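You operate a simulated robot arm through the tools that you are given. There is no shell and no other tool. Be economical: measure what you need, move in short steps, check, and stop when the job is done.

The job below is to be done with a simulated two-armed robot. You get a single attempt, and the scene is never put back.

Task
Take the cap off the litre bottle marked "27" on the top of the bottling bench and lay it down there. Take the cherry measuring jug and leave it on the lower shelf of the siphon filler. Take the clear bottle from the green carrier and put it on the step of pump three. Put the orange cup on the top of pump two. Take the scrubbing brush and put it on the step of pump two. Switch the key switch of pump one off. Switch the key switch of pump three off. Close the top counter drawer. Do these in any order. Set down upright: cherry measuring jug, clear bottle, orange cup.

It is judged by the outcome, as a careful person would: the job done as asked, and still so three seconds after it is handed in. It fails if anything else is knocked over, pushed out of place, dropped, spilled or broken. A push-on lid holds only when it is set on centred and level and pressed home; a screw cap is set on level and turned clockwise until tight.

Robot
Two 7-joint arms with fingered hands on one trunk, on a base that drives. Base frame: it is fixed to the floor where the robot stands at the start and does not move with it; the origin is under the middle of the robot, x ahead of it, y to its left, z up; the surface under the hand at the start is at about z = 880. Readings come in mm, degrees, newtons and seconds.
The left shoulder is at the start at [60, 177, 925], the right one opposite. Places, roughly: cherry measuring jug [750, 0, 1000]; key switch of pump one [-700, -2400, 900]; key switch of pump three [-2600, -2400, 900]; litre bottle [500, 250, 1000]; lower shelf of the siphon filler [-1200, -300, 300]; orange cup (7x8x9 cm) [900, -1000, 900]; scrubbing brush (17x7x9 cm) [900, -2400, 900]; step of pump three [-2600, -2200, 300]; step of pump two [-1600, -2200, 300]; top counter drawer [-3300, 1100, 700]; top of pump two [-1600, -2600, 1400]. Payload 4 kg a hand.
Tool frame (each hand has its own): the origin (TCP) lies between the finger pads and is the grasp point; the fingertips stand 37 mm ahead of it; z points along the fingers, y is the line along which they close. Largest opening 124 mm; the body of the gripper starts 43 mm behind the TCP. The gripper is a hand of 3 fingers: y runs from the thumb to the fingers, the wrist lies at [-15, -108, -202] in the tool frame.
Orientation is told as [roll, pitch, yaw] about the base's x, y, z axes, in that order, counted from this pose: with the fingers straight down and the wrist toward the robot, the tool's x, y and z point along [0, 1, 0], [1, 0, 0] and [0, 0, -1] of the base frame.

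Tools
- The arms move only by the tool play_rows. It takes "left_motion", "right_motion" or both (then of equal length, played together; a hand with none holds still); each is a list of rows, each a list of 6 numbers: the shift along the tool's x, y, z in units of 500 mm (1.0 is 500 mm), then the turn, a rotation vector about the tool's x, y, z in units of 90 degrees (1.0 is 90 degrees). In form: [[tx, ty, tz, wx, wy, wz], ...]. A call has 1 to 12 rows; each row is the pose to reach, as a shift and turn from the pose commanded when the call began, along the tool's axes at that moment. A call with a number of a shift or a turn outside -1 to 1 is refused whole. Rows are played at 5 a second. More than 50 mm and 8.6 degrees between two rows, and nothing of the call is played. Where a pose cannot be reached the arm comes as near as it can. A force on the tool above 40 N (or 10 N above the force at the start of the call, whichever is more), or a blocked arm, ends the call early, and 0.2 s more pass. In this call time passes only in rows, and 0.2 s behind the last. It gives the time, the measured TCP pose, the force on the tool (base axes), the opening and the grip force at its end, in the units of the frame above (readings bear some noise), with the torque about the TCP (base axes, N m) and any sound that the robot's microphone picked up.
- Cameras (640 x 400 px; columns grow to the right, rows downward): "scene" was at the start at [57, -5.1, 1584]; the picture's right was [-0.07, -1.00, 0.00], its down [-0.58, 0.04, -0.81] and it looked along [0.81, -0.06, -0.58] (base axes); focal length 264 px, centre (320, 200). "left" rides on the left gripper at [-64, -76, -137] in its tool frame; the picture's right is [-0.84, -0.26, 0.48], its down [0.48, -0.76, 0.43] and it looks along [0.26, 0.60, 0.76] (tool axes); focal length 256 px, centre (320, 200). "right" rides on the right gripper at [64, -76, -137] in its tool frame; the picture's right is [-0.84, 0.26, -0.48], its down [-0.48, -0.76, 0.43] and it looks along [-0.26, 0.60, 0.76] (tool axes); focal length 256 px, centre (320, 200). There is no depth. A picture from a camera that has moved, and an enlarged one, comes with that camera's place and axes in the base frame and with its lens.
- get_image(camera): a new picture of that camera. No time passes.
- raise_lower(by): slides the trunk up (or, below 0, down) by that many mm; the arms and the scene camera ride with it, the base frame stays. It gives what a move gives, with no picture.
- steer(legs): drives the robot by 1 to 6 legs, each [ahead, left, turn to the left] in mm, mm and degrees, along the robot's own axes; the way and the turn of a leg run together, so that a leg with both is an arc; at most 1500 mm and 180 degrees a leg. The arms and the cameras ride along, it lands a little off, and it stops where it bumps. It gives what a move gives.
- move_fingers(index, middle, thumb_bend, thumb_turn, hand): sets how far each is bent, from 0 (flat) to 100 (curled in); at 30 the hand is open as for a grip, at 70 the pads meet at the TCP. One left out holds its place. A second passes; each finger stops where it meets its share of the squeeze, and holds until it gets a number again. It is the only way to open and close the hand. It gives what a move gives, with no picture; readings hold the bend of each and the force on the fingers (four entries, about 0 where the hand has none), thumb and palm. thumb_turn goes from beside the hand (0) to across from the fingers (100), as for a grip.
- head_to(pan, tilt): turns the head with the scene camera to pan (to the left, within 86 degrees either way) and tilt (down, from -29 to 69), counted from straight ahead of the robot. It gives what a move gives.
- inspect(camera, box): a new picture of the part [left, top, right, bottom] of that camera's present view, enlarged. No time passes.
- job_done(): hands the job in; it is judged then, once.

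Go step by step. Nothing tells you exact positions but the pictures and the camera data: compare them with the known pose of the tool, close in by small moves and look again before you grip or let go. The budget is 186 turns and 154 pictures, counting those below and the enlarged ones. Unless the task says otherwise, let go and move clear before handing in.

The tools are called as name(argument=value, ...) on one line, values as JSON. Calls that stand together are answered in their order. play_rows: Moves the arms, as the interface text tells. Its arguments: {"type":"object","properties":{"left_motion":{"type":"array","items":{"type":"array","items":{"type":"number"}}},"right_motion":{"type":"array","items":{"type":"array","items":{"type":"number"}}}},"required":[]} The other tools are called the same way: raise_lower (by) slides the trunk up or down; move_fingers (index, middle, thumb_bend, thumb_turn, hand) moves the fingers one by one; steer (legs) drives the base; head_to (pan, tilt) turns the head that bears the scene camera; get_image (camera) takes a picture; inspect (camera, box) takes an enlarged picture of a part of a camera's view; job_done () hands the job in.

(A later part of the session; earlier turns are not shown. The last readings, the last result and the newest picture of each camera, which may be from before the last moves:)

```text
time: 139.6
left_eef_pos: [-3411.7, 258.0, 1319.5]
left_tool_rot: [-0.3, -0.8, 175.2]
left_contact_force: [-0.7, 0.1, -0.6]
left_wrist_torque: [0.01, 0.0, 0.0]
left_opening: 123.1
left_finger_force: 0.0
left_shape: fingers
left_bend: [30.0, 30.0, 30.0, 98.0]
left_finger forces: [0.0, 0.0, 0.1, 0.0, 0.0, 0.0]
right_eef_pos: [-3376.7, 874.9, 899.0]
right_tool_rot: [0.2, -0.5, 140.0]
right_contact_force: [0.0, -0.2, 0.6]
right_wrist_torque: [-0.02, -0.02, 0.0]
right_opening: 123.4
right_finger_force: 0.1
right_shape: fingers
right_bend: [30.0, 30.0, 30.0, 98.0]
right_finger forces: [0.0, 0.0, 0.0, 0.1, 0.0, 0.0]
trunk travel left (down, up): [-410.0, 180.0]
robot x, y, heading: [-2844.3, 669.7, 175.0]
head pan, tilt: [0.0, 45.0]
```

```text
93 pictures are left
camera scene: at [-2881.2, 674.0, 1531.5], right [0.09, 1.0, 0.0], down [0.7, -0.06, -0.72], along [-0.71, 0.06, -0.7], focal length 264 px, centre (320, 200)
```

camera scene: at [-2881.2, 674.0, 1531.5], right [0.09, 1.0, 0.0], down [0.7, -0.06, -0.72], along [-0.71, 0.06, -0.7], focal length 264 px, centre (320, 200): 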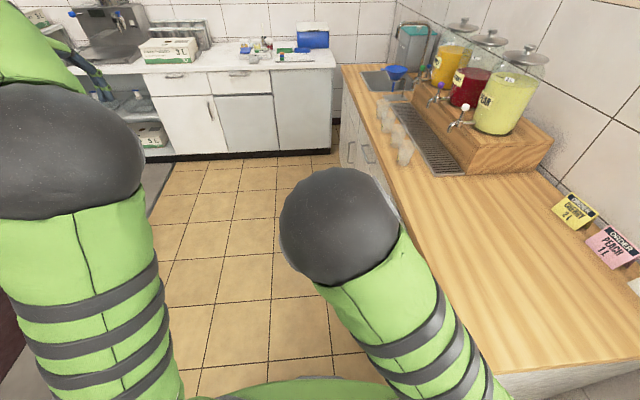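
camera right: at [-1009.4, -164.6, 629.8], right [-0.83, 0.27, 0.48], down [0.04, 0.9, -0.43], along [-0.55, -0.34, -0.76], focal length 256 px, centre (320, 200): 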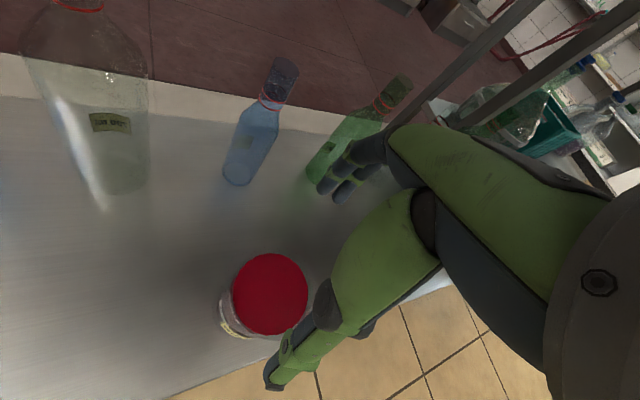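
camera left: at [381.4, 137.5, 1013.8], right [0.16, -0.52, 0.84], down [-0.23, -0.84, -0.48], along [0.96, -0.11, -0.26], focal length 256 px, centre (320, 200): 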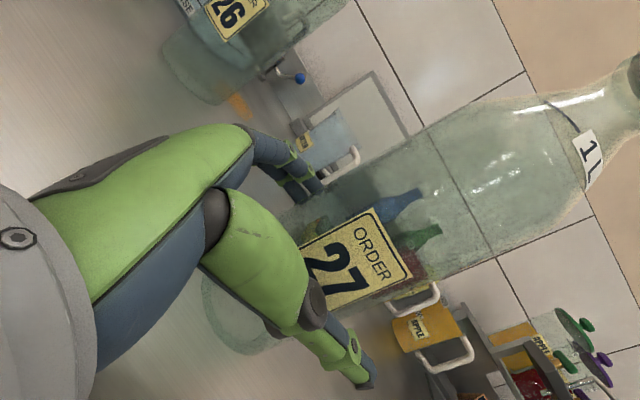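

steer(legs=[[-150, 0, 0], [0, 0, 5]])

head_to(pan=-35, tilt=40)

get_image(camera="scene")

get_image(camera="right")

```text
time: 141.5
left_eef_pos: [-3236.4, 195.5, 1313.6]
left_tool_rot: [-0.2, 0.0, -179.7]
left_contact_force: [-0.2, -0.1, 1.0]
left_wrist_torque: [0.0, 0.02, 0.01]
left_opening: 123.2
left_finger_force: 0.1
left_shape: fingers
left_bend: [30.0, 30.0, 30.0, 98.0]
left_finger forces: [0.0, 0.1, 0.0, 0.1, 0.0, 0.1]
right_eef_pos: [-3250.6, 813.3, 893.2]
right_tool_rot: [0.0, 0.0, 145.1]
right_contact_force: [5.4, 0.2, 16.1]
right_wrist_torque: [0.71, 0.59, -0.29]
right_opening: 123.9
right_finger_force: 8.6
right_shape: fingers
right_bend: [30.0, 31.0, 30.0, 98.0]
right_finger forces: [2.5, 14.2, 0.0, 0.1, 0.0, 0.1]
trunk travel left (down, up): [-410.0, 180.0]
robot x, y, heading: [-2695.2, 657.4, -180.1]
head pan, tilt: [0.0, 45.0]
```

```text
time: 142.5
left_eef_pos: [-3235.1, 195.3, 1312.8]
left_tool_rot: [-0.1, 0.0, -179.7]
left_contact_force: [-0.4, 0.4, -0.5]
left_wrist_torque: [0.01, -0.01, 0.01]
left_opening: 123.7
left_finger_force: 0.0
left_shape: fingers
left_bend: [30.0, 30.0, 30.0, 98.0]
left_finger forces: [0.0, 0.0, 0.0, 0.0, 0.0, 0.0]
right_eef_pos: [-3250.9, 813.6, 891.9]
right_tool_rot: [-0.1, 0.0, 145.1]
right_contact_force: [3.9, 0.0, 16.2]
right_wrist_torque: [0.67, 0.61, -0.13]
right_opening: 123.8
right_finger_force: 8.2
right_shape: fingers
right_bend: [30.0, 30.0, 30.0, 98.0]
right_finger forces: [1.0, 14.9, 0.0, 0.1, 0.0, 0.1]
trunk travel left (down, up): [-410.0, 180.0]
robot x, y, heading: [-2694.4, 663.6, -179.9]
head pan, tilt: [-35.0, 40.0]
```

```text
92 pictures are left
camera scene: at [-2735.5, 706.9, 1537.8], right [0.57, 0.82, 0.0], down [0.53, -0.37, -0.77], along [-0.63, 0.44, -0.64], focal length 264 px, centre (320, 200)
```

scene: 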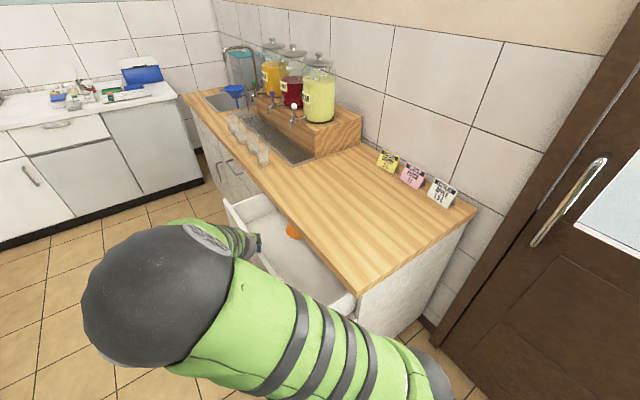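

```text
91 pictures are left
camera right: at [-3225.7, 717.9, 1029.6], right [0.27, 0.83, 0.48], down [0.9, -0.04, -0.43], along [-0.34, 0.55, -0.76], focal length 256 px, centre (320, 200)
```

right: 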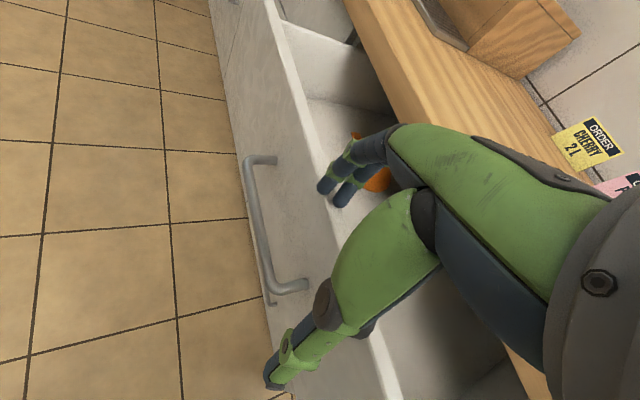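

My right fingers are hooked over the drawer front; I lift clear, make a fist, and bring it outside the panel.

play_rows(right_motion=[[0, 0, -0.08, 0, 0, 0], [0, 0, -0.16, 0, 0, 0], [0, 0, -0.22, 0, 0, 0], [0.04, 0, -0.22, 0, 0, 0.09], [0.08, 0, -0.22, 0, 0, 0.18], [0.12, 0, -0.22, 0, 0, 0.27], [0.16, 0, -0.22, 0, 0, 0.36], [0.19, 0, -0.22, 0, 0, 0.45], [0.21, 0, -0.22, 0, 0, 0.54], [0.22, 0, -0.22, 0, 0, 0.61]])

move_fingers(hand="right", index=100, middle=100, thumb_bend=80)

get_image(camera="right")

get_image(camera="scene")

```text
time: 144.7
left_eef_pos: [-3237.6, 196.0, 1312.8]
left_tool_rot: [-0.2, 0.0, -179.7]
left_contact_force: [-0.8, -0.6, -0.5]
left_wrist_torque: [0.01, 0.02, 0.0]
left_opening: 123.3
left_finger_force: 0.0
left_shape: fingers
left_bend: [30.0, 30.0, 30.0, 98.0]
left_finger forces: [0.0, 0.1, 0.1, 0.0, 0.1, 0.1]
right_eef_pos: [-3313.5, 725.7, 1001.6]
right_tool_rot: [-0.1, -0.1, 90.1]
right_contact_force: [-1.9, 0.1, -0.6]
right_wrist_torque: [-0.02, 0.03, 0.0]
right_opening: 123.4
right_finger_force: 0.1
right_shape: fingers
right_bend: [30.0, 30.0, 30.0, 98.0]
right_finger forces: [0.0, 0.0, 0.1, 0.0, 0.1, 0.0]
trunk travel left (down, up): [-410.0, 180.0]
robot x, y, heading: [-2699.1, 659.8, -179.8]
head pan, tilt: [-35.0, 40.0]
```

```text
time: 145.7
left_eef_pos: [-3236.5, 196.4, 1313.3]
left_tool_rot: [-0.2, 0.0, -179.8]
left_contact_force: [0.1, 0.0, -0.3]
left_wrist_torque: [-0.02, 0.02, 0.03]
left_opening: 123.2
left_finger_force: 0.0
left_shape: fingers
left_bend: [30.0, 30.0, 30.0, 98.0]
left_finger forces: [0.0, 0.0, 0.0, 0.0, 0.0, 0.0]
right_eef_pos: [-3314.1, 724.5, 1001.7]
right_tool_rot: [-0.2, 0.0, 90.2]
right_contact_force: [0.1, 0.4, 0.1]
right_wrist_torque: [0.03, 0.01, -0.02]
right_opening: 0.0
right_finger_force: 0.1
right_shape: fingers
right_bend: [72.0, 100.0, 74.0, 97.0]
right_finger forces: [0.1, 0.0, 0.0, 0.1, 0.1, 0.0]
trunk travel left (down, up): [-410.0, 180.0]
robot x, y, heading: [-2692.7, 663.4, -179.8]
head pan, tilt: [-35.0, 40.0]
```

```text
90 pictures are left
camera right: at [-3377.9, 649.0, 1138.5], right [0.84, 0.26, 0.48], down [0.49, -0.76, -0.43], along [0.26, 0.6, -0.76], focal length 256 px, centre (320, 200)
```

right: 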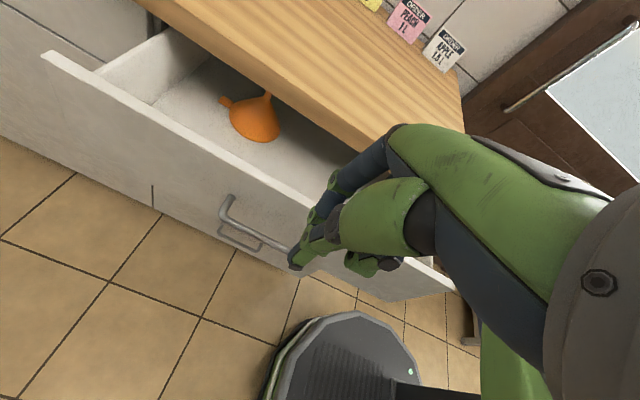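

```text
89 pictures are left
camera scene: at [-2737.0, 707.3, 1537.7], right [0.57, 0.82, 0.0], down [0.53, -0.37, -0.77], along [-0.63, 0.44, -0.64], focal length 264 px, centre (320, 200)
```

scene: 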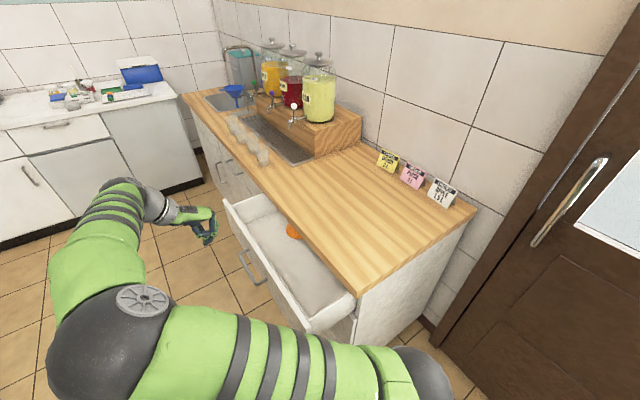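

play_rows(right_motion=[[0, 0, 0.09, 0, 0, 0], [0, 0, 0.18, 0, 0, 0], [0, 0, 0.27, 0, 0, 0], [0, 0, 0.36, 0, 0, 0], [0, 0, 0.41, 0, 0, 0], [0, 0.05, 0.41, 0, 0, 0], [0, 0.1, 0.41, 0, 0, 0], [0, 0.15, 0.41, 0, 0, 0]])

get_image(camera="right")

```text
time: 147.5
left_eef_pos: [-3236.9, 195.2, 1313.4]
left_tool_rot: [-0.1, 0.0, -179.7]
left_contact_force: [0.0, 0.2, -0.3]
left_wrist_torque: [0.02, 0.0, -0.03]
left_opening: 123.3
left_finger_force: 0.0
left_shape: fingers
left_bend: [30.0, 30.0, 30.0, 98.0]
left_finger forces: [0.0, 0.0, 0.0, 0.1, 0.1, 0.1]
right_eef_pos: [-3315.5, 798.5, 796.1]
right_tool_rot: [-0.2, 0.0, 90.3]
right_contact_force: [0.0, -0.3, 0.0]
right_wrist_torque: [0.04, 0.01, 0.01]
right_opening: 0.0
right_finger_force: 0.1
right_shape: fingers
right_bend: [73.0, 100.0, 74.0, 97.0]
right_finger forces: [0.0, 0.1, 0.1, 0.1, 0.1, 0.1]
trunk travel left (down, up): [-410.0, 180.0]
robot x, y, heading: [-2695.3, 659.9, -180.0]
head pan, tilt: [-35.0, 40.0]
```

```text
88 pictures are left
camera right: at [-3379.6, 723.3, 933.0], right [0.83, 0.26, 0.49], down [0.49, -0.76, -0.43], along [0.26, 0.6, -0.76], focal length 256 px, centre (320, 200)
```

right: 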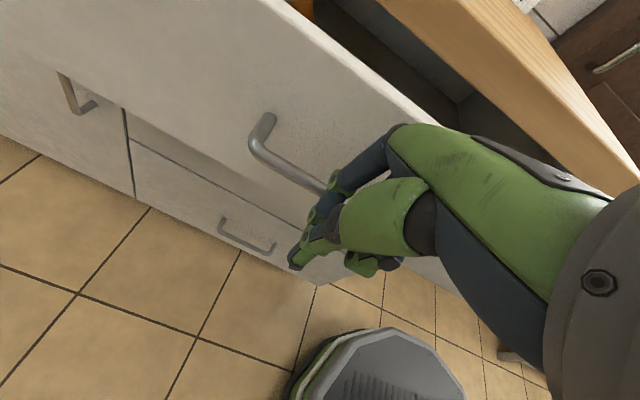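

play_rows(right_motion=[[0, 0.03, 0, 0, 0, 0], [0, 0.07, 0, 0, 0, 0], [0, 0.11, 0, 0, 0, 0], [0, 0.15, 0, 0, 0, 0], [0, 0.19, 0, 0, 0, 0], [0, 0.23, 0, 0, 0, 0], [0, 0.27, 0, 0, 0, 0], [0, 0.31, 0, 0, 0, 0], [0, 0.35, 0, 0, 0, 0], [0, 0.39, 0, 0, 0, 0]])

get_image(camera="scene")

```text
time: 149.5
left_eef_pos: [-3232.7, 192.4, 1313.9]
left_tool_rot: [-0.2, 0.0, -179.5]
left_contact_force: [0.1, 0.7, 0.1]
left_wrist_torque: [-0.03, -0.01, -0.02]
left_opening: 123.4
left_finger_force: 0.0
left_shape: fingers
left_bend: [30.0, 30.0, 30.0, 98.0]
left_finger forces: [0.1, 0.0, 0.1, 0.1, 0.0, 0.0]
right_eef_pos: [-3317.5, 953.9, 798.1]
right_tool_rot: [0.1, 0.6, 91.1]
right_contact_force: [8.0, -24.2, 16.5]
right_wrist_torque: [0.16, 0.03, -0.04]
right_opening: 0.0
right_finger_force: 14.7
right_shape: fingers
right_bend: [72.0, 100.0, 72.0, 96.0]
right_finger forces: [28.8, 0.0, 0.0, 0.1, 0.0, 0.0]
trunk travel left (down, up): [-410.0, 180.0]
robot x, y, heading: [-2699.6, 658.2, -179.5]
head pan, tilt: [-35.0, 40.0]
stopped in row 10 (right hand): the force on the tool passed its limit at 63 N (the readings are from after the stop); the commanded pose is now the measured one
```

```text
87 pictures are left
camera scene: at [-2734.9, 704.5, 1538.1], right [0.57, 0.82, 0.0], down [0.53, -0.37, -0.77], along [-0.63, 0.44, -0.64], focal length 264 px, centre (320, 200)
```

scene: 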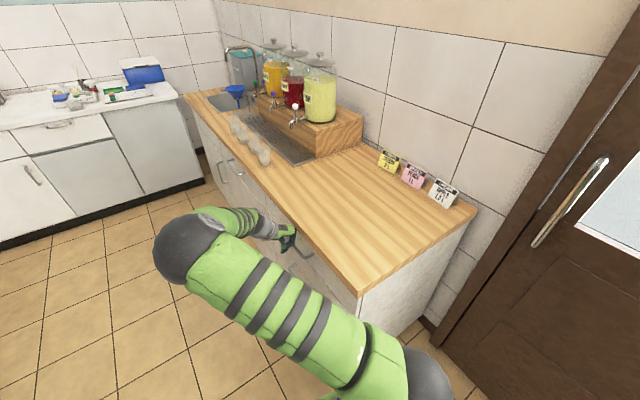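

play_rows(right_motion=[[0, -0.05, 0, 0, 0, 0], [0, -0.13, 0, 0, 0, 0], [0, -0.22, 0, 0, 0, 0], [0, -0.3, 0, 0, 0, 0], [0, -0.38, -0.05, 0, 0, 0], [0, -0.42, -0.13, 0, 0, 0], [0, -0.42, -0.22, 0, 0, 0], [0, -0.42, -0.31, 0, 0, 0], [0, -0.42, -0.4, 0, 0, 0]])

move_fingers(hand="right", index=30, middle=30, thumb_bend=30)

get_image(camera="right")

```text
time: 151.5
left_eef_pos: [-3234.9, 194.5, 1313.3]
left_tool_rot: [-0.3, 0.0, -179.6]
left_contact_force: [1.1, -0.1, -0.5]
left_wrist_torque: [0.03, 0.0, -0.03]
left_opening: 123.4
left_finger_force: 0.0
left_shape: fingers
left_bend: [30.0, 30.0, 30.0, 98.0]
left_finger forces: [0.0, 0.1, 0.1, 0.0, 0.1, 0.0]
right_eef_pos: [-3316.4, 752.8, 995.9]
right_tool_rot: [-0.1, 0.4, 90.8]
right_contact_force: [-0.3, -1.0, -0.4]
right_wrist_torque: [0.03, -0.01, -0.01]
right_opening: 0.2
right_finger_force: 0.0
right_shape: fingers
right_bend: [73.0, 100.0, 75.0, 96.0]
right_finger forces: [0.0, 0.0, 0.0, 0.1, 0.0, 0.1]
trunk travel left (down, up): [-410.0, 180.0]
robot x, y, heading: [-2695.4, 654.7, -179.8]
head pan, tilt: [-35.0, 40.0]
```

```text
time: 152.5
left_eef_pos: [-3235.5, 193.8, 1313.5]
left_tool_rot: [-0.2, 0.0, -179.6]
left_contact_force: [-0.7, 0.6, -0.3]
left_wrist_torque: [0.02, 0.02, 0.01]
left_opening: 123.6
left_finger_force: 0.0
left_shape: fingers
left_bend: [30.0, 30.0, 30.0, 98.0]
left_finger forces: [0.1, 0.1, 0.1, 0.0, 0.0, 0.0]
right_eef_pos: [-3315.6, 751.4, 994.0]
right_tool_rot: [0.0, 0.4, 90.9]
right_contact_force: [-0.3, 0.4, -0.2]
right_wrist_torque: [-0.03, -0.01, 0.01]
right_opening: 123.1
right_finger_force: 0.1
right_shape: fingers
right_bend: [30.0, 30.0, 30.0, 97.0]
right_finger forces: [0.1, 0.0, 0.0, 0.0, 0.0, 0.0]
trunk travel left (down, up): [-410.0, 180.0]
robot x, y, heading: [-2694.6, 657.6, -179.8]
head pan, tilt: [-35.0, 40.0]
```

```text
86 pictures are left
camera right: at [-3379.1, 676.3, 1132.5], right [0.83, 0.27, 0.48], down [0.5, -0.76, -0.43], along [0.25, 0.6, -0.76], focal length 256 px, centre (320, 200)
```

right: 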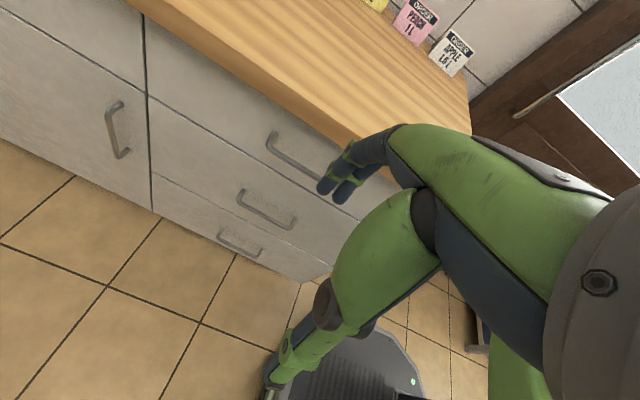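

Drawer is shut. Next I go around the west end of the tables toward the pumps; first step out and look.

steer(legs=[[0, 330, 0], [700, 0, 0], [0, 0, 90]])

head_to(pan=0, tilt=25)

get_image(camera="scene")

```text
time: 161.9
left_eef_pos: [-2928.4, -219.5, 1313.8]
left_tool_rot: [-0.3, -0.1, -89.8]
left_contact_force: [-0.3, -0.3, -0.4]
left_wrist_torque: [-0.01, 0.02, 0.01]
left_opening: 123.4
left_finger_force: 0.1
left_shape: fingers
left_bend: [30.0, 30.0, 30.0, 98.0]
left_finger forces: [0.0, 0.0, 0.0, 0.1, 0.0, 0.0]
right_eef_pos: [-3488.3, -296.8, 994.2]
right_tool_rot: [0.0, 0.4, -179.3]
right_contact_force: [-0.4, -0.3, 0.5]
right_wrist_torque: [0.0, 0.03, 0.02]
right_opening: 123.1
right_finger_force: 0.1
right_shape: fingers
right_bend: [30.0, 30.0, 30.0, 97.0]
right_finger forces: [0.0, 0.1, 0.1, 0.0, 0.1, 0.0]
trunk travel left (down, up): [-410.0, 180.0]
robot x, y, heading: [-3389.0, 321.3, -90.1]
head pan, tilt: [-35.0, 40.0]
```

```text
time: 162.9
left_eef_pos: [-2929.5, -217.4, 1313.8]
left_tool_rot: [-0.1, 0.0, -89.9]
left_contact_force: [-0.5, 0.2, 0.1]
left_wrist_torque: [-0.01, 0.01, 0.03]
left_opening: 123.2
left_finger_force: 0.0
left_shape: fingers
left_bend: [30.0, 30.0, 30.0, 98.0]
left_finger forces: [0.1, 0.1, 0.1, 0.1, 0.0, 0.0]
right_eef_pos: [-3487.1, -296.7, 994.8]
right_tool_rot: [0.0, 0.4, -179.3]
right_contact_force: [-0.9, 0.4, 0.6]
right_wrist_torque: [-0.04, 0.01, 0.01]
right_opening: 123.0
right_finger_force: 0.0
right_shape: fingers
right_bend: [30.0, 30.0, 30.0, 97.0]
right_finger forces: [0.0, 0.1, 0.0, 0.0, 0.0, 0.1]
trunk travel left (down, up): [-410.0, 180.0]
robot x, y, heading: [-3387.8, 322.2, -89.9]
head pan, tilt: [0.0, 25.0]
```

```text
85 pictures are left
camera scene: at [-3389.6, 261.3, 1561.0], right [-1.0, 0.0, 0.0], down [0.0, 0.42, -0.91], along [0.0, -0.91, -0.42], focal length 264 px, centre (320, 200)
```

scene: 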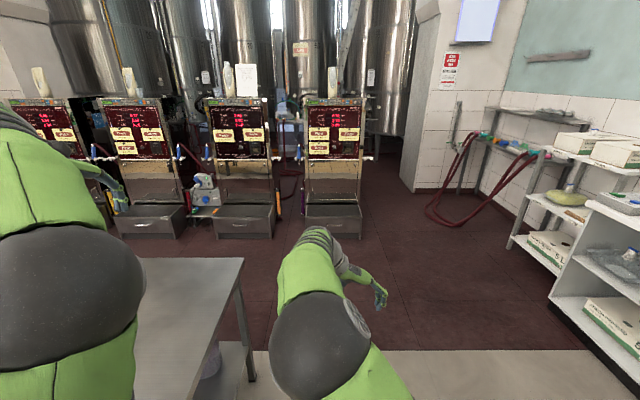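

steer(legs=[[1450, 0, 0], [0, 790, 0], [250, 0, 0]])

get_image(camera="scene")

```text
time: 175.4
left_eef_pos: [-2124.6, -1926.1, 1311.8]
left_tool_rot: [-0.2, 0.1, -89.1]
left_contact_force: [-0.3, -0.7, -0.9]
left_wrist_torque: [0.02, 0.0, 0.04]
left_opening: 123.4
left_finger_force: 0.0
left_shape: fingers
left_bend: [30.0, 30.0, 30.0, 98.0]
left_finger forces: [0.0, 0.0, 0.1, 0.0, 0.0, 0.0]
right_eef_pos: [-2681.8, -2012.4, 993.6]
right_tool_rot: [0.0, 0.5, -178.6]
right_contact_force: [-0.6, -0.3, 0.3]
right_wrist_torque: [-0.01, 0.03, 0.03]
right_opening: 123.4
right_finger_force: 0.1
right_shape: fingers
right_bend: [30.0, 30.0, 30.0, 98.0]
right_finger forces: [0.0, 0.0, 0.0, 0.1, 0.1, 0.0]
trunk travel left (down, up): [-410.0, 180.0]
robot x, y, heading: [-2592.1, -1390.1, -89.4]
head pan, tilt: [0.0, 25.0]
```

```text
84 pictures are left
camera scene: at [-2591.3, -1453.3, 1560.9], right [-1.0, -0.01, 0.0], down [-0.01, 0.42, -0.91], along [0.01, -0.91, -0.42], focal length 264 px, centre (320, 200)
```

scene: 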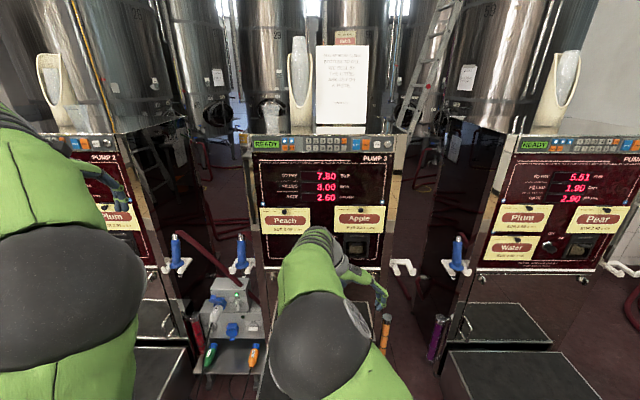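

inspect(camera="scene", box=[460, 130, 640, 280])

inspect(camera="scene", box=[240, 130, 420, 280])

get_image(camera="right")

```text
2.67 times, centred on (550, 205) of scene
camera zoom: at [-2591.3, -1453.3, 1560.9], right [-1.0, -0.01, 0.0], down [-0.01, 0.42, -0.91], along [0.01, -0.91, -0.42], focal length 703 px, centre (-293, 187)
```

zoom: 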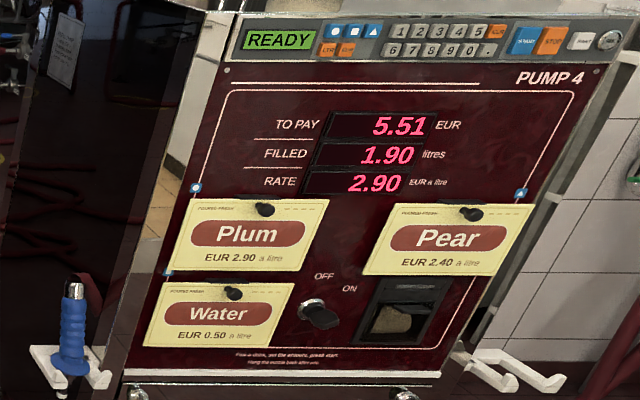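

```text
2.67 times, centred on (330, 205) of scene
camera zoom: at [-2591.3, -1453.3, 1560.9], right [-1.0, -0.01, 0.0], down [-0.01, 0.42, -0.91], along [0.01, -0.91, -0.42], focal length 703 px, centre (293, 187)
```

zoom: 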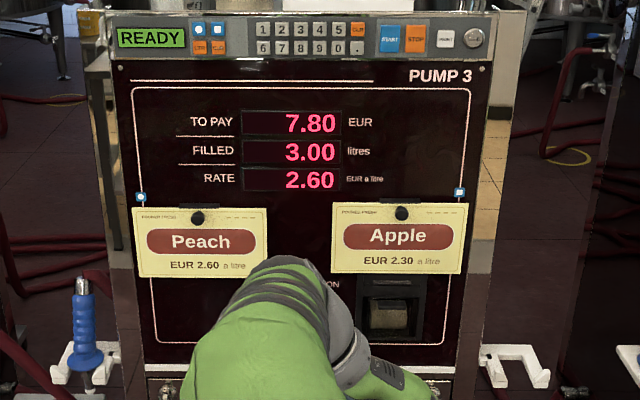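

```text
81 pictures are left
camera right: at [-2605.3, -2073.8, 1132.0], right [-0.28, 0.83, 0.48], down [0.75, 0.5, -0.43], along [-0.6, 0.24, -0.76], focal length 256 px, centre (320, 200)
```

right: 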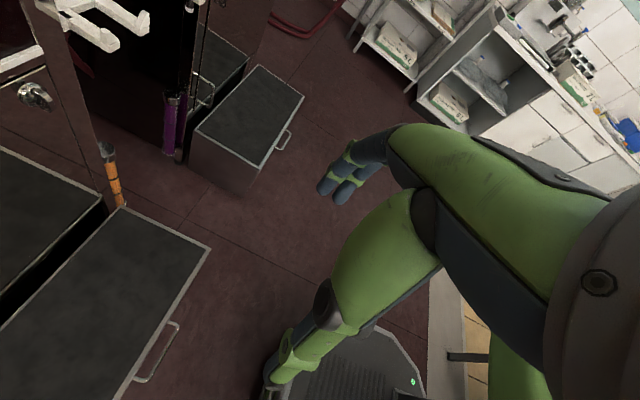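

I see pump 3 with its key switch hidden behind my arm. I turn the right hand to point forward at key height.

play_rows(right_motion=[[0, 0, 0.0, 0, 0.09, 0], [0, 0, 0.0, 0, 0.18, 0], [0, 0, 0.0, 0, 0.27, 0], [0, 0, 0.0, 0, 0.36, 0], [0, 0, 0.02, 0, 0.45, 0], [0, 0, 0.04, 0, 0.54, 0], [0, 0, 0.07, 0, 0.63, 0], [0, 0, 0.1, 0, 0.72, 0], [0, 0, 0.13, 0, 0.81, 0], [0, 0, 0.16, 0, 0.9, 0], [0, 0, 0.19, 0, 1.0, 0]])

get_image(camera="right")

inspect(camera="scene", box=[240, 130, 420, 280])

```text
refused: row 11 steps farther than a row can; nothing moved
```

```text
80 pictures are left
camera right: at [-2605.3, -2073.8, 1132.0], right [-0.28, 0.83, 0.48], down [0.75, 0.5, -0.43], along [-0.6, 0.24, -0.76], focal length 256 px, centre (320, 200)
```

right: 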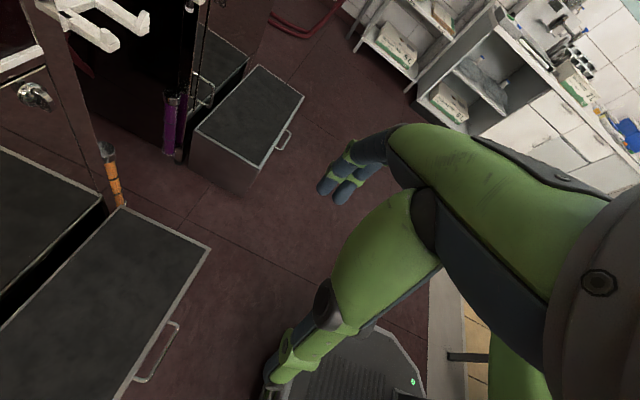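

```text
2.67 times, centred on (330, 205) of scene
camera zoom: at [-2591.3, -1453.3, 1560.9], right [-1.0, -0.01, 0.0], down [-0.01, 0.42, -0.91], along [0.01, -0.91, -0.42], focal length 703 px, centre (293, 187)
```

zoom: 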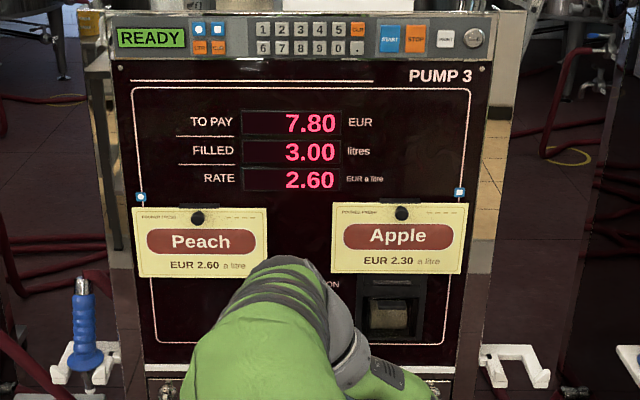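

play_rows(right_motion=[[0, 0, 0.0, 0, 0.085, 0], [0, 0, 0.0, 0, 0.17, 0], [0, 0, 0.0, 0, 0.255, 0], [0, 0, 0.0, 0, 0.34, 0], [0, 0, 0.02, 0, 0.425, 0], [0, 0, 0.04, 0, 0.51, 0], [0, 0, 0.07, 0, 0.595, 0], [0, 0, 0.1, 0, 0.68, 0], [0, 0, 0.13, 0, 0.76, 0], [0, 0, 0.16, 0, 0.84, 0], [0, 0, 0.17, 0, 0.92, 0], [0, 0, 0.18, 0, 0.995, 0]])

get_image(camera="right")

inspect(camera="scene", box=[240, 130, 420, 280])

```text
time: 177.1
left_eef_pos: [-2115.9, -1922.3, 1313.8]
left_tool_rot: [-1.4, -0.6, -88.8]
left_contact_force: [0.3, 0.4, -0.4]
left_wrist_torque: [0.02, 0.01, -0.02]
left_opening: 123.4
left_finger_force: 0.1
left_shape: fingers
left_bend: [30.0, 30.0, 30.0, 98.0]
left_finger forces: [0.1, 0.1, 0.1, 0.0, 0.0, 0.0]
right_eef_pos: [-2690.7, -2018.2, 992.1]
right_tool_rot: [53.9, 12.7, 178.8]
right_contact_force: [0.4, -0.2, -0.5]
right_wrist_torque: [0.03, -0.04, -0.01]
right_opening: 123.0
right_finger_force: 0.1
right_shape: fingers
right_bend: [30.0, 30.0, 30.0, 98.0]
right_finger forces: [0.0, 0.1, 0.0, 0.0, 0.0, 0.0]
trunk travel left (down, up): [-410.0, 180.0]
robot x, y, heading: [-2590.4, -1391.8, -89.0]
head pan, tilt: [0.0, 25.0]
stopped in row 8 (right hand): the arm was blocked; the commanded pose is now the measured one
```

```text
78 pictures are left
camera right: at [-2643.9, -1945.3, 1138.2], right [-0.15, 0.89, -0.44], down [0.88, -0.08, -0.46], along [-0.45, -0.45, -0.77], focal length 256 px, centre (320, 200)
```

right: 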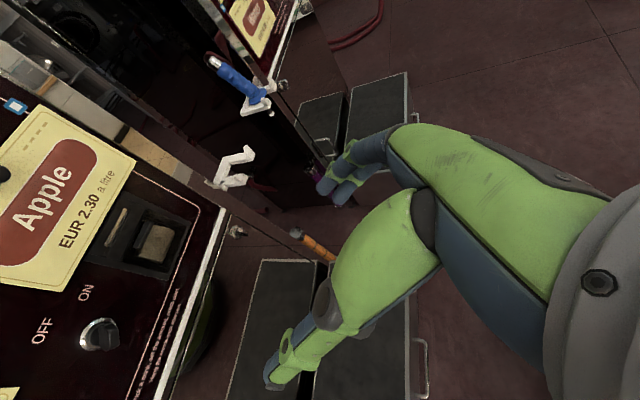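

```text
2.67 times, centred on (330, 205) of scene
camera zoom: at [-2590.8, -1452.2, 1561.1], right [-1.0, -0.01, 0.0], down [-0.01, 0.42, -0.91], along [0.01, -0.91, -0.42], focal length 703 px, centre (293, 187)
```

zoom: 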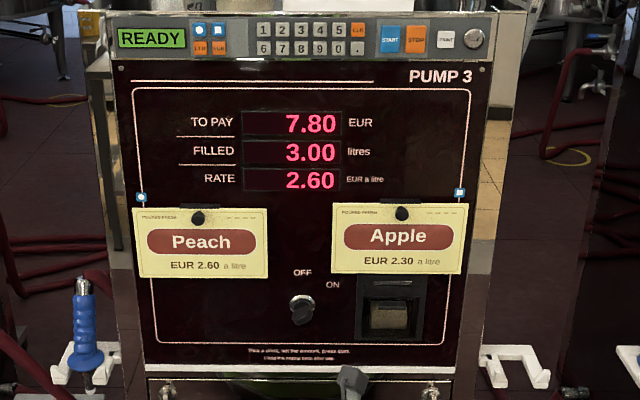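

inspect(camera="scene", box=[308, 230, 348, 260])

inspect(camera="right", box=[0, 200, 240, 400])

get_image(camera="scene")

```text
13.33 times, centred on (328, 245) of scene
camera zoom: at [-2590.8, -1452.2, 1561.1], right [-1.0, -0.01, 0.0], down [-0.01, 0.42, -0.91], along [0.01, -0.91, -0.42], focal length 3516 px, centre (213, -400)
```

zoom: 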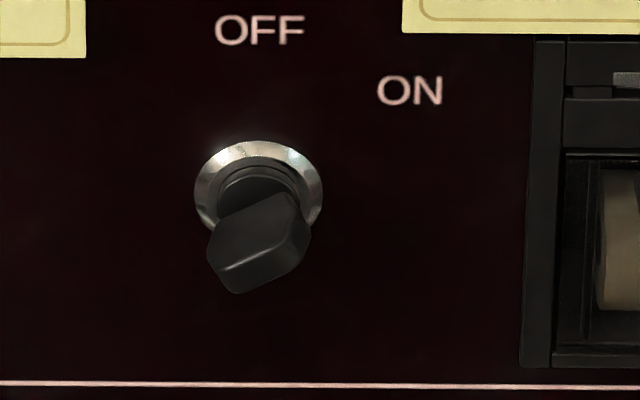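

```text
2.00 times, centred on (120, 300) of right
camera zoom: at [-2643.9, -1945.3, 1138.2], right [-0.15, 0.89, -0.44], down [0.88, -0.08, -0.46], along [-0.45, -0.45, -0.77], focal length 512 px, centre (720, 0)
```

zoom: 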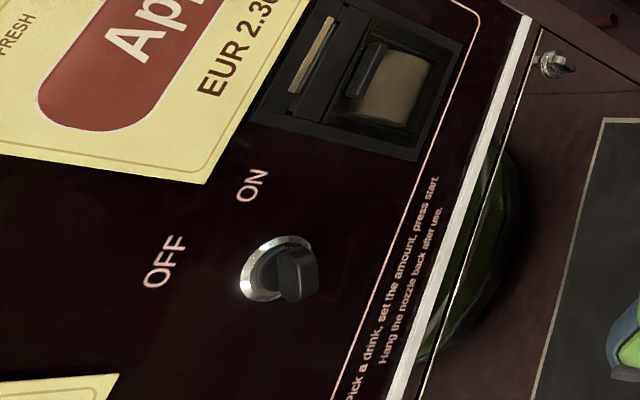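

```text
74 pictures are left
camera scene: at [-2590.8, -1452.2, 1561.1], right [-1.0, -0.01, 0.0], down [-0.01, 0.42, -0.91], along [0.01, -0.91, -0.42], focal length 264 px, centre (320, 200)
```

scene: 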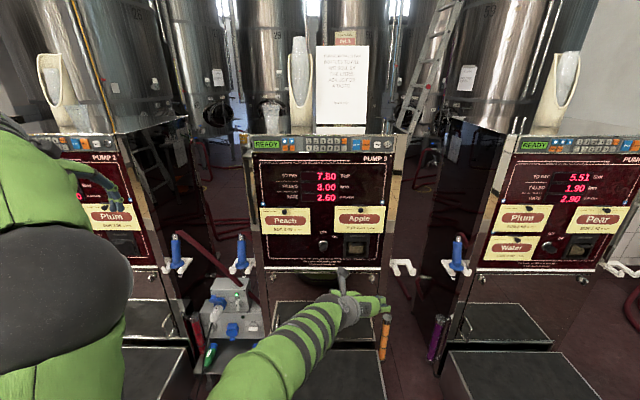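

The knob points to ON (diagonal) and OFF is straight up, so pinching it between vertically-planed fingers will bring it to OFF. Lock centre ≈ [-2594, -2413, 906]. I level the hand at a forward-down tilt and approach.

steer(legs=[[270, 0, 0]])

play_rows(right_motion=[[0, 0, 0, -0.038, -0.022, -0.06], [0, 0, 0, -0.077, -0.044, -0.119]])

move_fingers(hand="right", index=50, middle=50, thumb_bend=50)

get_image(camera="right")

```text
time: 179.0
left_eef_pos: [-2116.6, -2194.4, 1314.7]
left_tool_rot: [-1.3, -0.6, -89.3]
left_contact_force: [-0.4, -0.1, 0.1]
left_wrist_torque: [0.03, 0.02, 0.01]
left_opening: 123.5
left_finger_force: 0.1
left_shape: fingers
left_bend: [30.0, 30.0, 30.0, 98.0]
left_finger forces: [0.0, 0.0, 0.0, 0.1, 0.1, 0.0]
right_eef_pos: [-2692.1, -2286.7, 991.6]
right_tool_rot: [53.8, 12.8, 178.5]
right_contact_force: [0.6, 0.1, 0.2]
right_wrist_torque: [0.02, 0.0, 0.01]
right_opening: 123.3
right_finger_force: 0.2
right_shape: fingers
right_bend: [30.0, 30.0, 30.0, 98.0]
right_finger forces: [0.0, 0.1, 0.0, 0.0, 0.0, 0.1]
trunk travel left (down, up): [-410.0, 180.0]
robot x, y, heading: [-2587.4, -1661.3, -89.7]
head pan, tilt: [0.0, 25.0]
```

```text
time: 179.6
left_eef_pos: [-2112.3, -2189.9, 1313.9]
left_tool_rot: [-2.0, -1.0, -88.9]
left_contact_force: [-0.7, -0.4, -0.4]
left_wrist_torque: [-0.01, 0.02, 0.03]
left_opening: 123.4
left_finger_force: 0.0
left_shape: fingers
left_bend: [30.0, 30.0, 30.0, 98.0]
left_finger forces: [0.0, 0.0, 0.0, 0.1, 0.0, 0.1]
right_eef_pos: [-2696.6, -2288.3, 1012.5]
right_tool_rot: [50.3, 7.6, 178.5]
right_contact_force: [0.7, 0.1, 0.2]
right_wrist_torque: [0.02, 0.01, 0.0]
right_opening: 123.5
right_finger_force: 0.0
right_shape: fingers
right_bend: [30.0, 30.0, 30.0, 98.0]
right_finger forces: [0.0, 0.0, 0.0, 0.1, 0.0, 0.0]
trunk travel left (down, up): [-410.0, 180.0]
robot x, y, heading: [-2591.3, -1657.7, -89.6]
head pan, tilt: [0.0, 25.0]
```

```text
time: 179.9
left_eef_pos: [-2110.7, -2188.8, 1314.7]
left_tool_rot: [-2.2, -1.1, -88.9]
left_contact_force: [1.0, 0.5, -0.4]
left_wrist_torque: [-0.01, -0.03, -0.01]
left_opening: 123.4
left_finger_force: 0.1
left_shape: fingers
left_bend: [30.0, 30.0, 30.0, 98.0]
left_finger forces: [0.1, 0.1, 0.1, 0.0, 0.0, 0.1]
right_eef_pos: [-2694.9, -2287.7, 1012.6]
right_tool_rot: [50.3, 7.7, 178.6]
right_contact_force: [-0.1, 0.0, -0.2]
right_wrist_torque: [-0.04, 0.0, 0.0]
right_opening: 62.5
right_finger_force: 0.2
right_shape: fingers
right_bend: [50.0, 50.0, 50.0, 98.0]
right_finger forces: [0.0, 0.1, 0.1, 0.1, 0.0, 0.0]
trunk travel left (down, up): [-410.0, 180.0]
robot x, y, heading: [-2590.7, -1663.0, -89.7]
head pan, tilt: [0.0, 25.0]
stopped (right hand): the arm was blocked; the commanded pose is now the measured one
```

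```text
73 pictures are left
camera right: at [-2636.9, -2224.8, 1158.6], right [-0.19, 0.91, -0.37], down [0.84, -0.04, -0.54], along [-0.51, -0.41, -0.76], focal length 256 px, centre (320, 200)
```

right: 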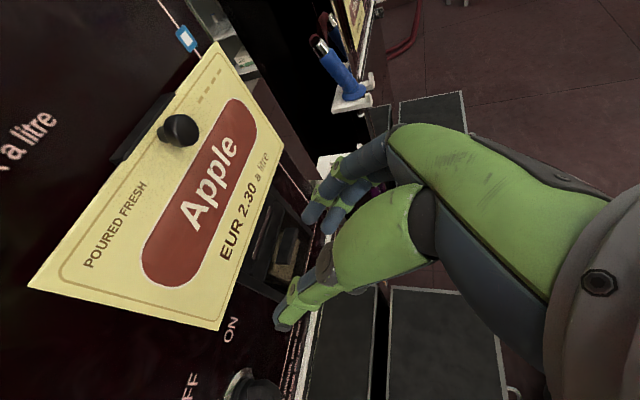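

The right elbow is jamming against the left arm in this wrist pose. I back off and flip the right hand the other way round (wrist on the right side).

steer(legs=[[-230, 0, 0]])

play_rows(right_motion=[[0, 0, 0, 0.031, -0.04, -0.078], [0, 0, 0, 0.061, -0.08, -0.157], [0, 0, 0, 0.092, -0.12, -0.235], [0, 0, 0, 0.123, -0.16, -0.313], [0, 0, 0, 0.153, -0.2, -0.392], [0, 0, 0, 0.184, -0.24, -0.47], [0, 0, 0, 0.214, -0.279, -0.548], [0, 0, 0, 0.245, -0.319, -0.627], [0, 0, 0, 0.276, -0.359, -0.705], [0, 0, 0, 0.306, -0.399, -0.783], [0, 0, 0, 0.337, -0.439, -0.862], [0, 0, 0, 0.368, -0.479, -0.94]])

```text
time: 181.7
left_eef_pos: [-2113.4, -1958.8, 1315.4]
left_tool_rot: [-2.0, -1.1, -88.8]
left_contact_force: [-0.1, -0.4, 0.2]
left_wrist_torque: [-0.01, 0.0, 0.01]
left_opening: 123.3
left_finger_force: 0.1
left_shape: fingers
left_bend: [30.0, 30.0, 30.0, 98.0]
left_finger forces: [0.0, 0.0, 0.1, 0.1, 0.1, 0.0]
right_eef_pos: [-2697.1, -2057.5, 1013.7]
right_tool_rot: [50.2, 7.7, 178.6]
right_contact_force: [-0.1, -0.9, -0.5]
right_wrist_torque: [-0.01, -0.02, -0.04]
right_opening: 62.5
right_finger_force: 0.1
right_shape: fingers
right_bend: [50.0, 50.0, 50.0, 98.0]
right_finger forces: [0.0, 0.0, 0.0, 0.0, 0.0, 0.1]
trunk travel left (down, up): [-410.0, 180.0]
robot x, y, heading: [-2588.8, -1430.2, -89.4]
head pan, tilt: [0.0, 25.0]
```

```text
time: 184.3
left_eef_pos: [-2112.7, -1959.7, 1315.0]
left_tool_rot: [-2.1, -1.0, -88.8]
left_contact_force: [-1.0, 1.0, -0.7]
left_wrist_torque: [-0.02, -0.02, -0.01]
left_opening: 123.5
left_finger_force: 0.1
left_shape: fingers
left_bend: [30.0, 30.0, 30.0, 98.0]
left_finger forces: [0.0, 0.1, 0.1, 0.1, 0.1, 0.1]
right_eef_pos: [-2698.6, -2057.7, 1012.7]
right_tool_rot: [1.6, -1.2, -93.5]
right_contact_force: [0.5, 0.3, 0.5]
right_wrist_torque: [0.01, 0.05, 0.0]
right_opening: 62.3
right_finger_force: 0.2
right_shape: fingers
right_bend: [50.0, 50.0, 50.0, 98.0]
right_finger forces: [0.1, 0.0, 0.1, 0.1, 0.0, 0.1]
trunk travel left (down, up): [-410.0, 180.0]
robot x, y, heading: [-2586.2, -1429.9, -89.6]
head pan, tilt: [0.0, 25.0]
```

play_rows(right_motion=[[0, 0, 0, -0.036, -0.036, -0.078], [0, 0, 0, -0.072, -0.072, -0.155], [0, 0, 0, -0.108, -0.108, -0.232], [0, 0, 0, -0.145, -0.145, -0.31], [0, 0, 0, -0.181, -0.181, -0.388], [0, 0, 0.02, -0.217, -0.217, -0.465], [0, 0, 0.04, -0.253, -0.253, -0.542], [0, 0, 0.06, -0.289, -0.289, -0.62], [0, 0, 0.08, -0.326, -0.326, -0.698], [0, 0, 0.1, -0.362, -0.362, -0.775], [0, 0, 0.12, -0.398, -0.398, -0.853], [0, 0, 0.14, -0.434, -0.434, -0.93]])

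get_image(camera="scene")

```text
time: 186.9
left_eef_pos: [-2111.9, -1960.5, 1314.4]
left_tool_rot: [-2.1, -1.0, -88.8]
left_contact_force: [1.2, -0.5, 0.5]
left_wrist_torque: [-0.01, 0.03, 0.01]
left_opening: 123.5
left_finger_force: 0.1
left_shape: fingers
left_bend: [30.0, 30.0, 30.0, 98.0]
left_finger forces: [0.0, 0.0, 0.0, 0.1, 0.0, 0.1]
right_eef_pos: [-2696.4, -2059.9, 942.4]
right_tool_rot: [-51.4, -1.8, -3.5]
right_contact_force: [-0.4, -0.1, 0.1]
right_wrist_torque: [0.01, 0.04, 0.02]
right_opening: 62.4
right_finger_force: 0.1
right_shape: fingers
right_bend: [50.0, 50.0, 50.0, 98.0]
right_finger forces: [0.0, 0.0, 0.1, 0.0, 0.0, 0.0]
trunk travel left (down, up): [-410.0, 180.0]
robot x, y, heading: [-2590.6, -1430.3, -89.7]
head pan, tilt: [0.0, 25.0]
```

```text
72 pictures are left
camera scene: at [-2591.1, -1490.5, 1561.0], right [-1.0, -0.01, 0.0], down [0.0, 0.42, -0.91], along [0.01, -0.91, -0.42], focal length 264 px, centre (320, 200)
```

scene: 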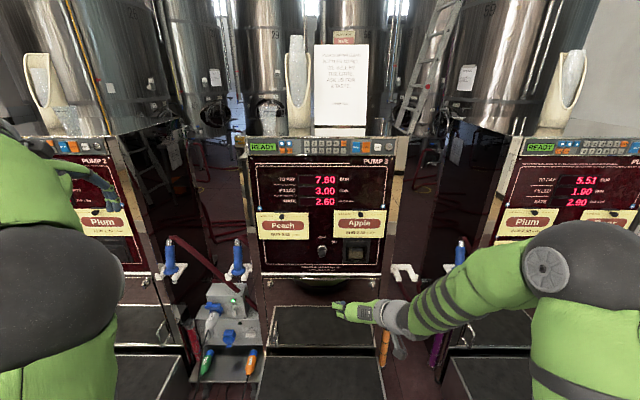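

steer(legs=[[230, 105, 0]])

get_image(camera="right")

inspect(camera="scene", box=[270, 220, 430, 340])

```text
time: 188.7
left_eef_pos: [-2008.6, -2191.4, 1313.0]
left_tool_rot: [-2.1, -1.0, -88.8]
left_contact_force: [0.1, -0.3, 0.1]
left_wrist_torque: [0.01, 0.0, 0.0]
left_opening: 123.4
left_finger_force: 0.1
left_shape: fingers
left_bend: [30.0, 30.0, 30.0, 98.0]
left_finger forces: [0.0, 0.0, 0.0, 0.0, 0.0, 0.0]
right_eef_pos: [-2590.8, -2291.5, 942.9]
right_tool_rot: [-51.2, -1.8, -3.5]
right_contact_force: [0.6, -0.2, 0.4]
right_wrist_torque: [0.01, -0.01, 0.01]
right_opening: 62.5
right_finger_force: 0.0
right_shape: fingers
right_bend: [50.0, 50.0, 50.0, 98.0]
right_finger forces: [0.0, 0.1, 0.1, 0.1, 0.1, 0.0]
trunk travel left (down, up): [-410.0, 180.0]
robot x, y, heading: [-2491.6, -1661.9, -89.4]
head pan, tilt: [0.0, 25.0]
```

```text
71 pictures are left
camera right: at [-2659.4, -2141.0, 976.2], right [0.22, -0.16, 0.96], down [-0.8, -0.59, 0.08], along [0.56, -0.79, -0.26], focal length 256 px, centre (320, 200)
```

right: 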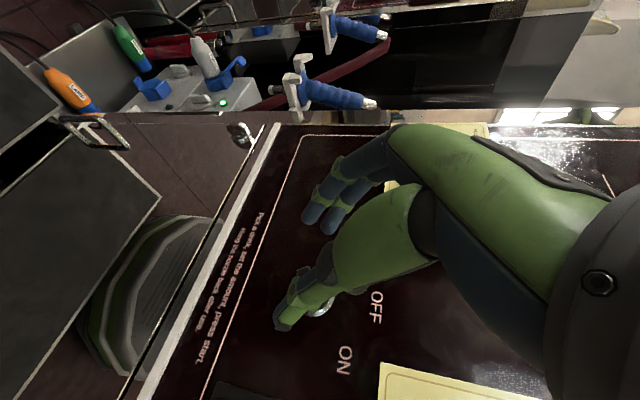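

```text
3.33 times, centred on (350, 280) of scene
camera zoom: at [-2486.7, -1723.3, 1560.9], right [-1.0, -0.01, 0.0], down [0.0, 0.42, -0.91], along [0.01, -0.91, -0.42], focal length 879 px, centre (220, -67)
```

zoom: 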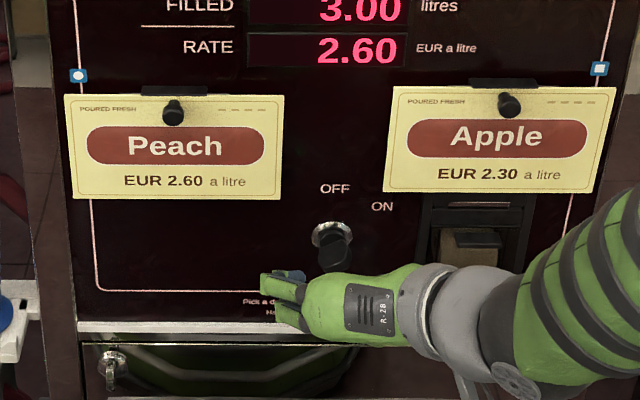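

play_rows(right_motion=[[-0.036, 0.003, 0, 0, 0, 0], [-0.071, 0.005, 0.02, 0, 0, 0], [-0.071, 0.005, 0.07, 0, 0, 0], [-0.071, 0.005, 0.12, 0, 0, 0]])

inspect(camera="right", box=[220, 120, 460, 400])

inspect(camera="scene", box=[310, 240, 390, 300])

```text
time: 189.7
left_eef_pos: [-2008.8, -2189.3, 1315.6]
left_tool_rot: [-2.1, -1.2, -88.7]
left_contact_force: [-0.4, -0.8, 0.0]
left_wrist_torque: [0.01, 0.05, -0.01]
left_opening: 123.4
left_finger_force: 0.0
left_shape: fingers
left_bend: [30.0, 30.0, 30.0, 98.0]
left_finger forces: [0.1, 0.0, 0.0, 0.1, 0.0, 0.0]
right_eef_pos: [-2591.9, -2357.1, 934.8]
right_tool_rot: [-51.2, -1.8, -3.4]
right_contact_force: [1.9, 12.1, 0.8]
right_wrist_torque: [0.15, 0.01, 0.41]
right_opening: 62.4
right_finger_force: 5.9
right_shape: fingers
right_bend: [50.0, 50.0, 50.0, 98.0]
right_finger forces: [0.0, 11.7, 0.0, 0.0, 0.0, 0.0]
trunk travel left (down, up): [-410.0, 180.0]
robot x, y, heading: [-2483.8, -1660.7, -89.6]
head pan, tilt: [0.0, 25.0]
```

```text
1.43 times, centred on (340, 260) of right
camera zoom: at [-2660.1, -2205.9, 968.3], right [0.22, -0.16, 0.96], down [-0.8, -0.6, 0.08], along [0.56, -0.79, -0.26], focal length 366 px, centre (291, 114)
```

zoom: 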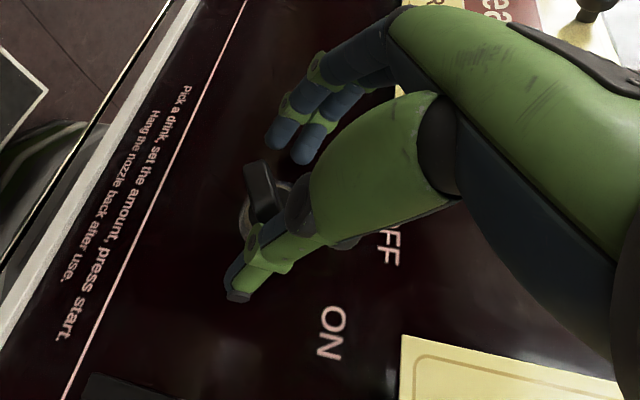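

```text
6.67 times, centred on (350, 270) of scene
camera zoom: at [-2486.9, -1720.4, 1561.2], right [-1.0, -0.01, 0.0], down [0.0, 0.42, -0.91], along [0.01, -0.91, -0.42], focal length 1758 px, centre (120, -267)
```

zoom: 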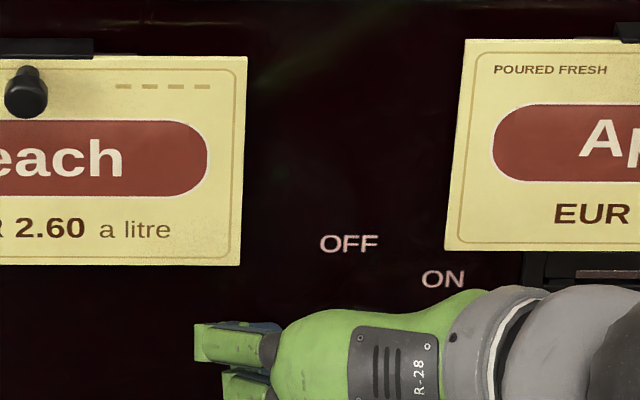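

play_rows(right_motion=[[0, 0, -0.01, 0, 0, 0]])

move_fingers(hand="right", index=75, middle=75, thumb_bend=75)

inspect(camera="right", box=[220, 120, 460, 400])

```text
time: 190.1
left_eef_pos: [-2009.7, -2190.9, 1315.3]
left_tool_rot: [-2.1, -1.1, -88.8]
left_contact_force: [0.7, -0.4, 0.1]
left_wrist_torque: [-0.01, -0.03, -0.01]
left_opening: 123.3
left_finger_force: 0.1
left_shape: fingers
left_bend: [30.0, 30.0, 30.0, 98.0]
left_finger forces: [0.1, 0.1, 0.1, 0.0, 0.0, 0.1]
right_eef_pos: [-2592.8, -2356.2, 937.3]
right_tool_rot: [-51.3, -2.0, -3.5]
right_contact_force: [-0.6, 4.4, -2.2]
right_wrist_torque: [0.14, 0.07, 0.16]
right_opening: 62.4
right_finger_force: 2.7
right_shape: fingers
right_bend: [50.0, 50.0, 50.0, 98.0]
right_finger forces: [0.0, 4.9, 0.1, 0.1, 0.0, 0.0]
trunk travel left (down, up): [-410.0, 180.0]
robot x, y, heading: [-2485.1, -1659.6, -89.5]
head pan, tilt: [0.0, 25.0]
```

```text
time: 191.1
left_eef_pos: [-2010.0, -2189.8, 1315.0]
left_tool_rot: [-2.1, -1.1, -88.8]
left_contact_force: [0.6, 0.7, -0.3]
left_wrist_torque: [-0.02, -0.02, 0.01]
left_opening: 123.3
left_finger_force: 0.1
left_shape: fingers
left_bend: [30.0, 30.0, 30.0, 98.0]
left_finger forces: [0.0, 0.0, 0.0, 0.0, 0.1, 0.0]
right_eef_pos: [-2595.0, -2356.0, 939.6]
right_tool_rot: [-51.6, -1.8, -3.6]
right_contact_force: [-12.0, -2.7, 21.5]
right_wrist_torque: [-0.41, 0.28, -0.18]
right_opening: 20.2
right_finger_force: 21.6
right_shape: fingers
right_bend: [65.0, 75.0, 65.0, 100.0]
right_finger forces: [15.9, 0.0, 0.1, 0.1, 27.8, 0.0]
trunk travel left (down, up): [-410.0, 180.0]
robot x, y, heading: [-2487.5, -1660.3, -89.6]
head pan, tilt: [0.0, 25.0]
```

```text
1.43 times, centred on (340, 260) of right
camera zoom: at [-2662.5, -2204.6, 972.2], right [0.22, -0.16, 0.96], down [-0.8, -0.59, 0.08], along [0.56, -0.79, -0.25], focal length 366 px, centre (291, 114)
```

zoom: 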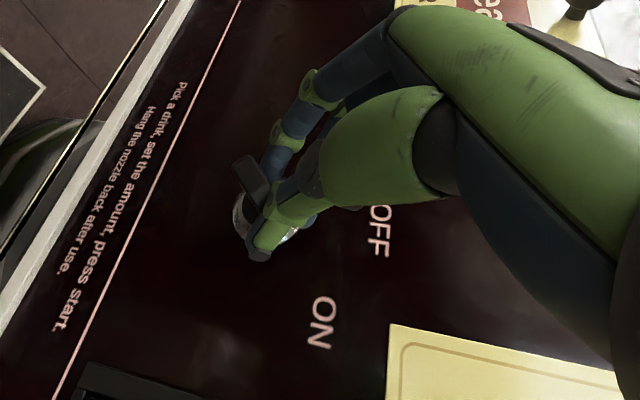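

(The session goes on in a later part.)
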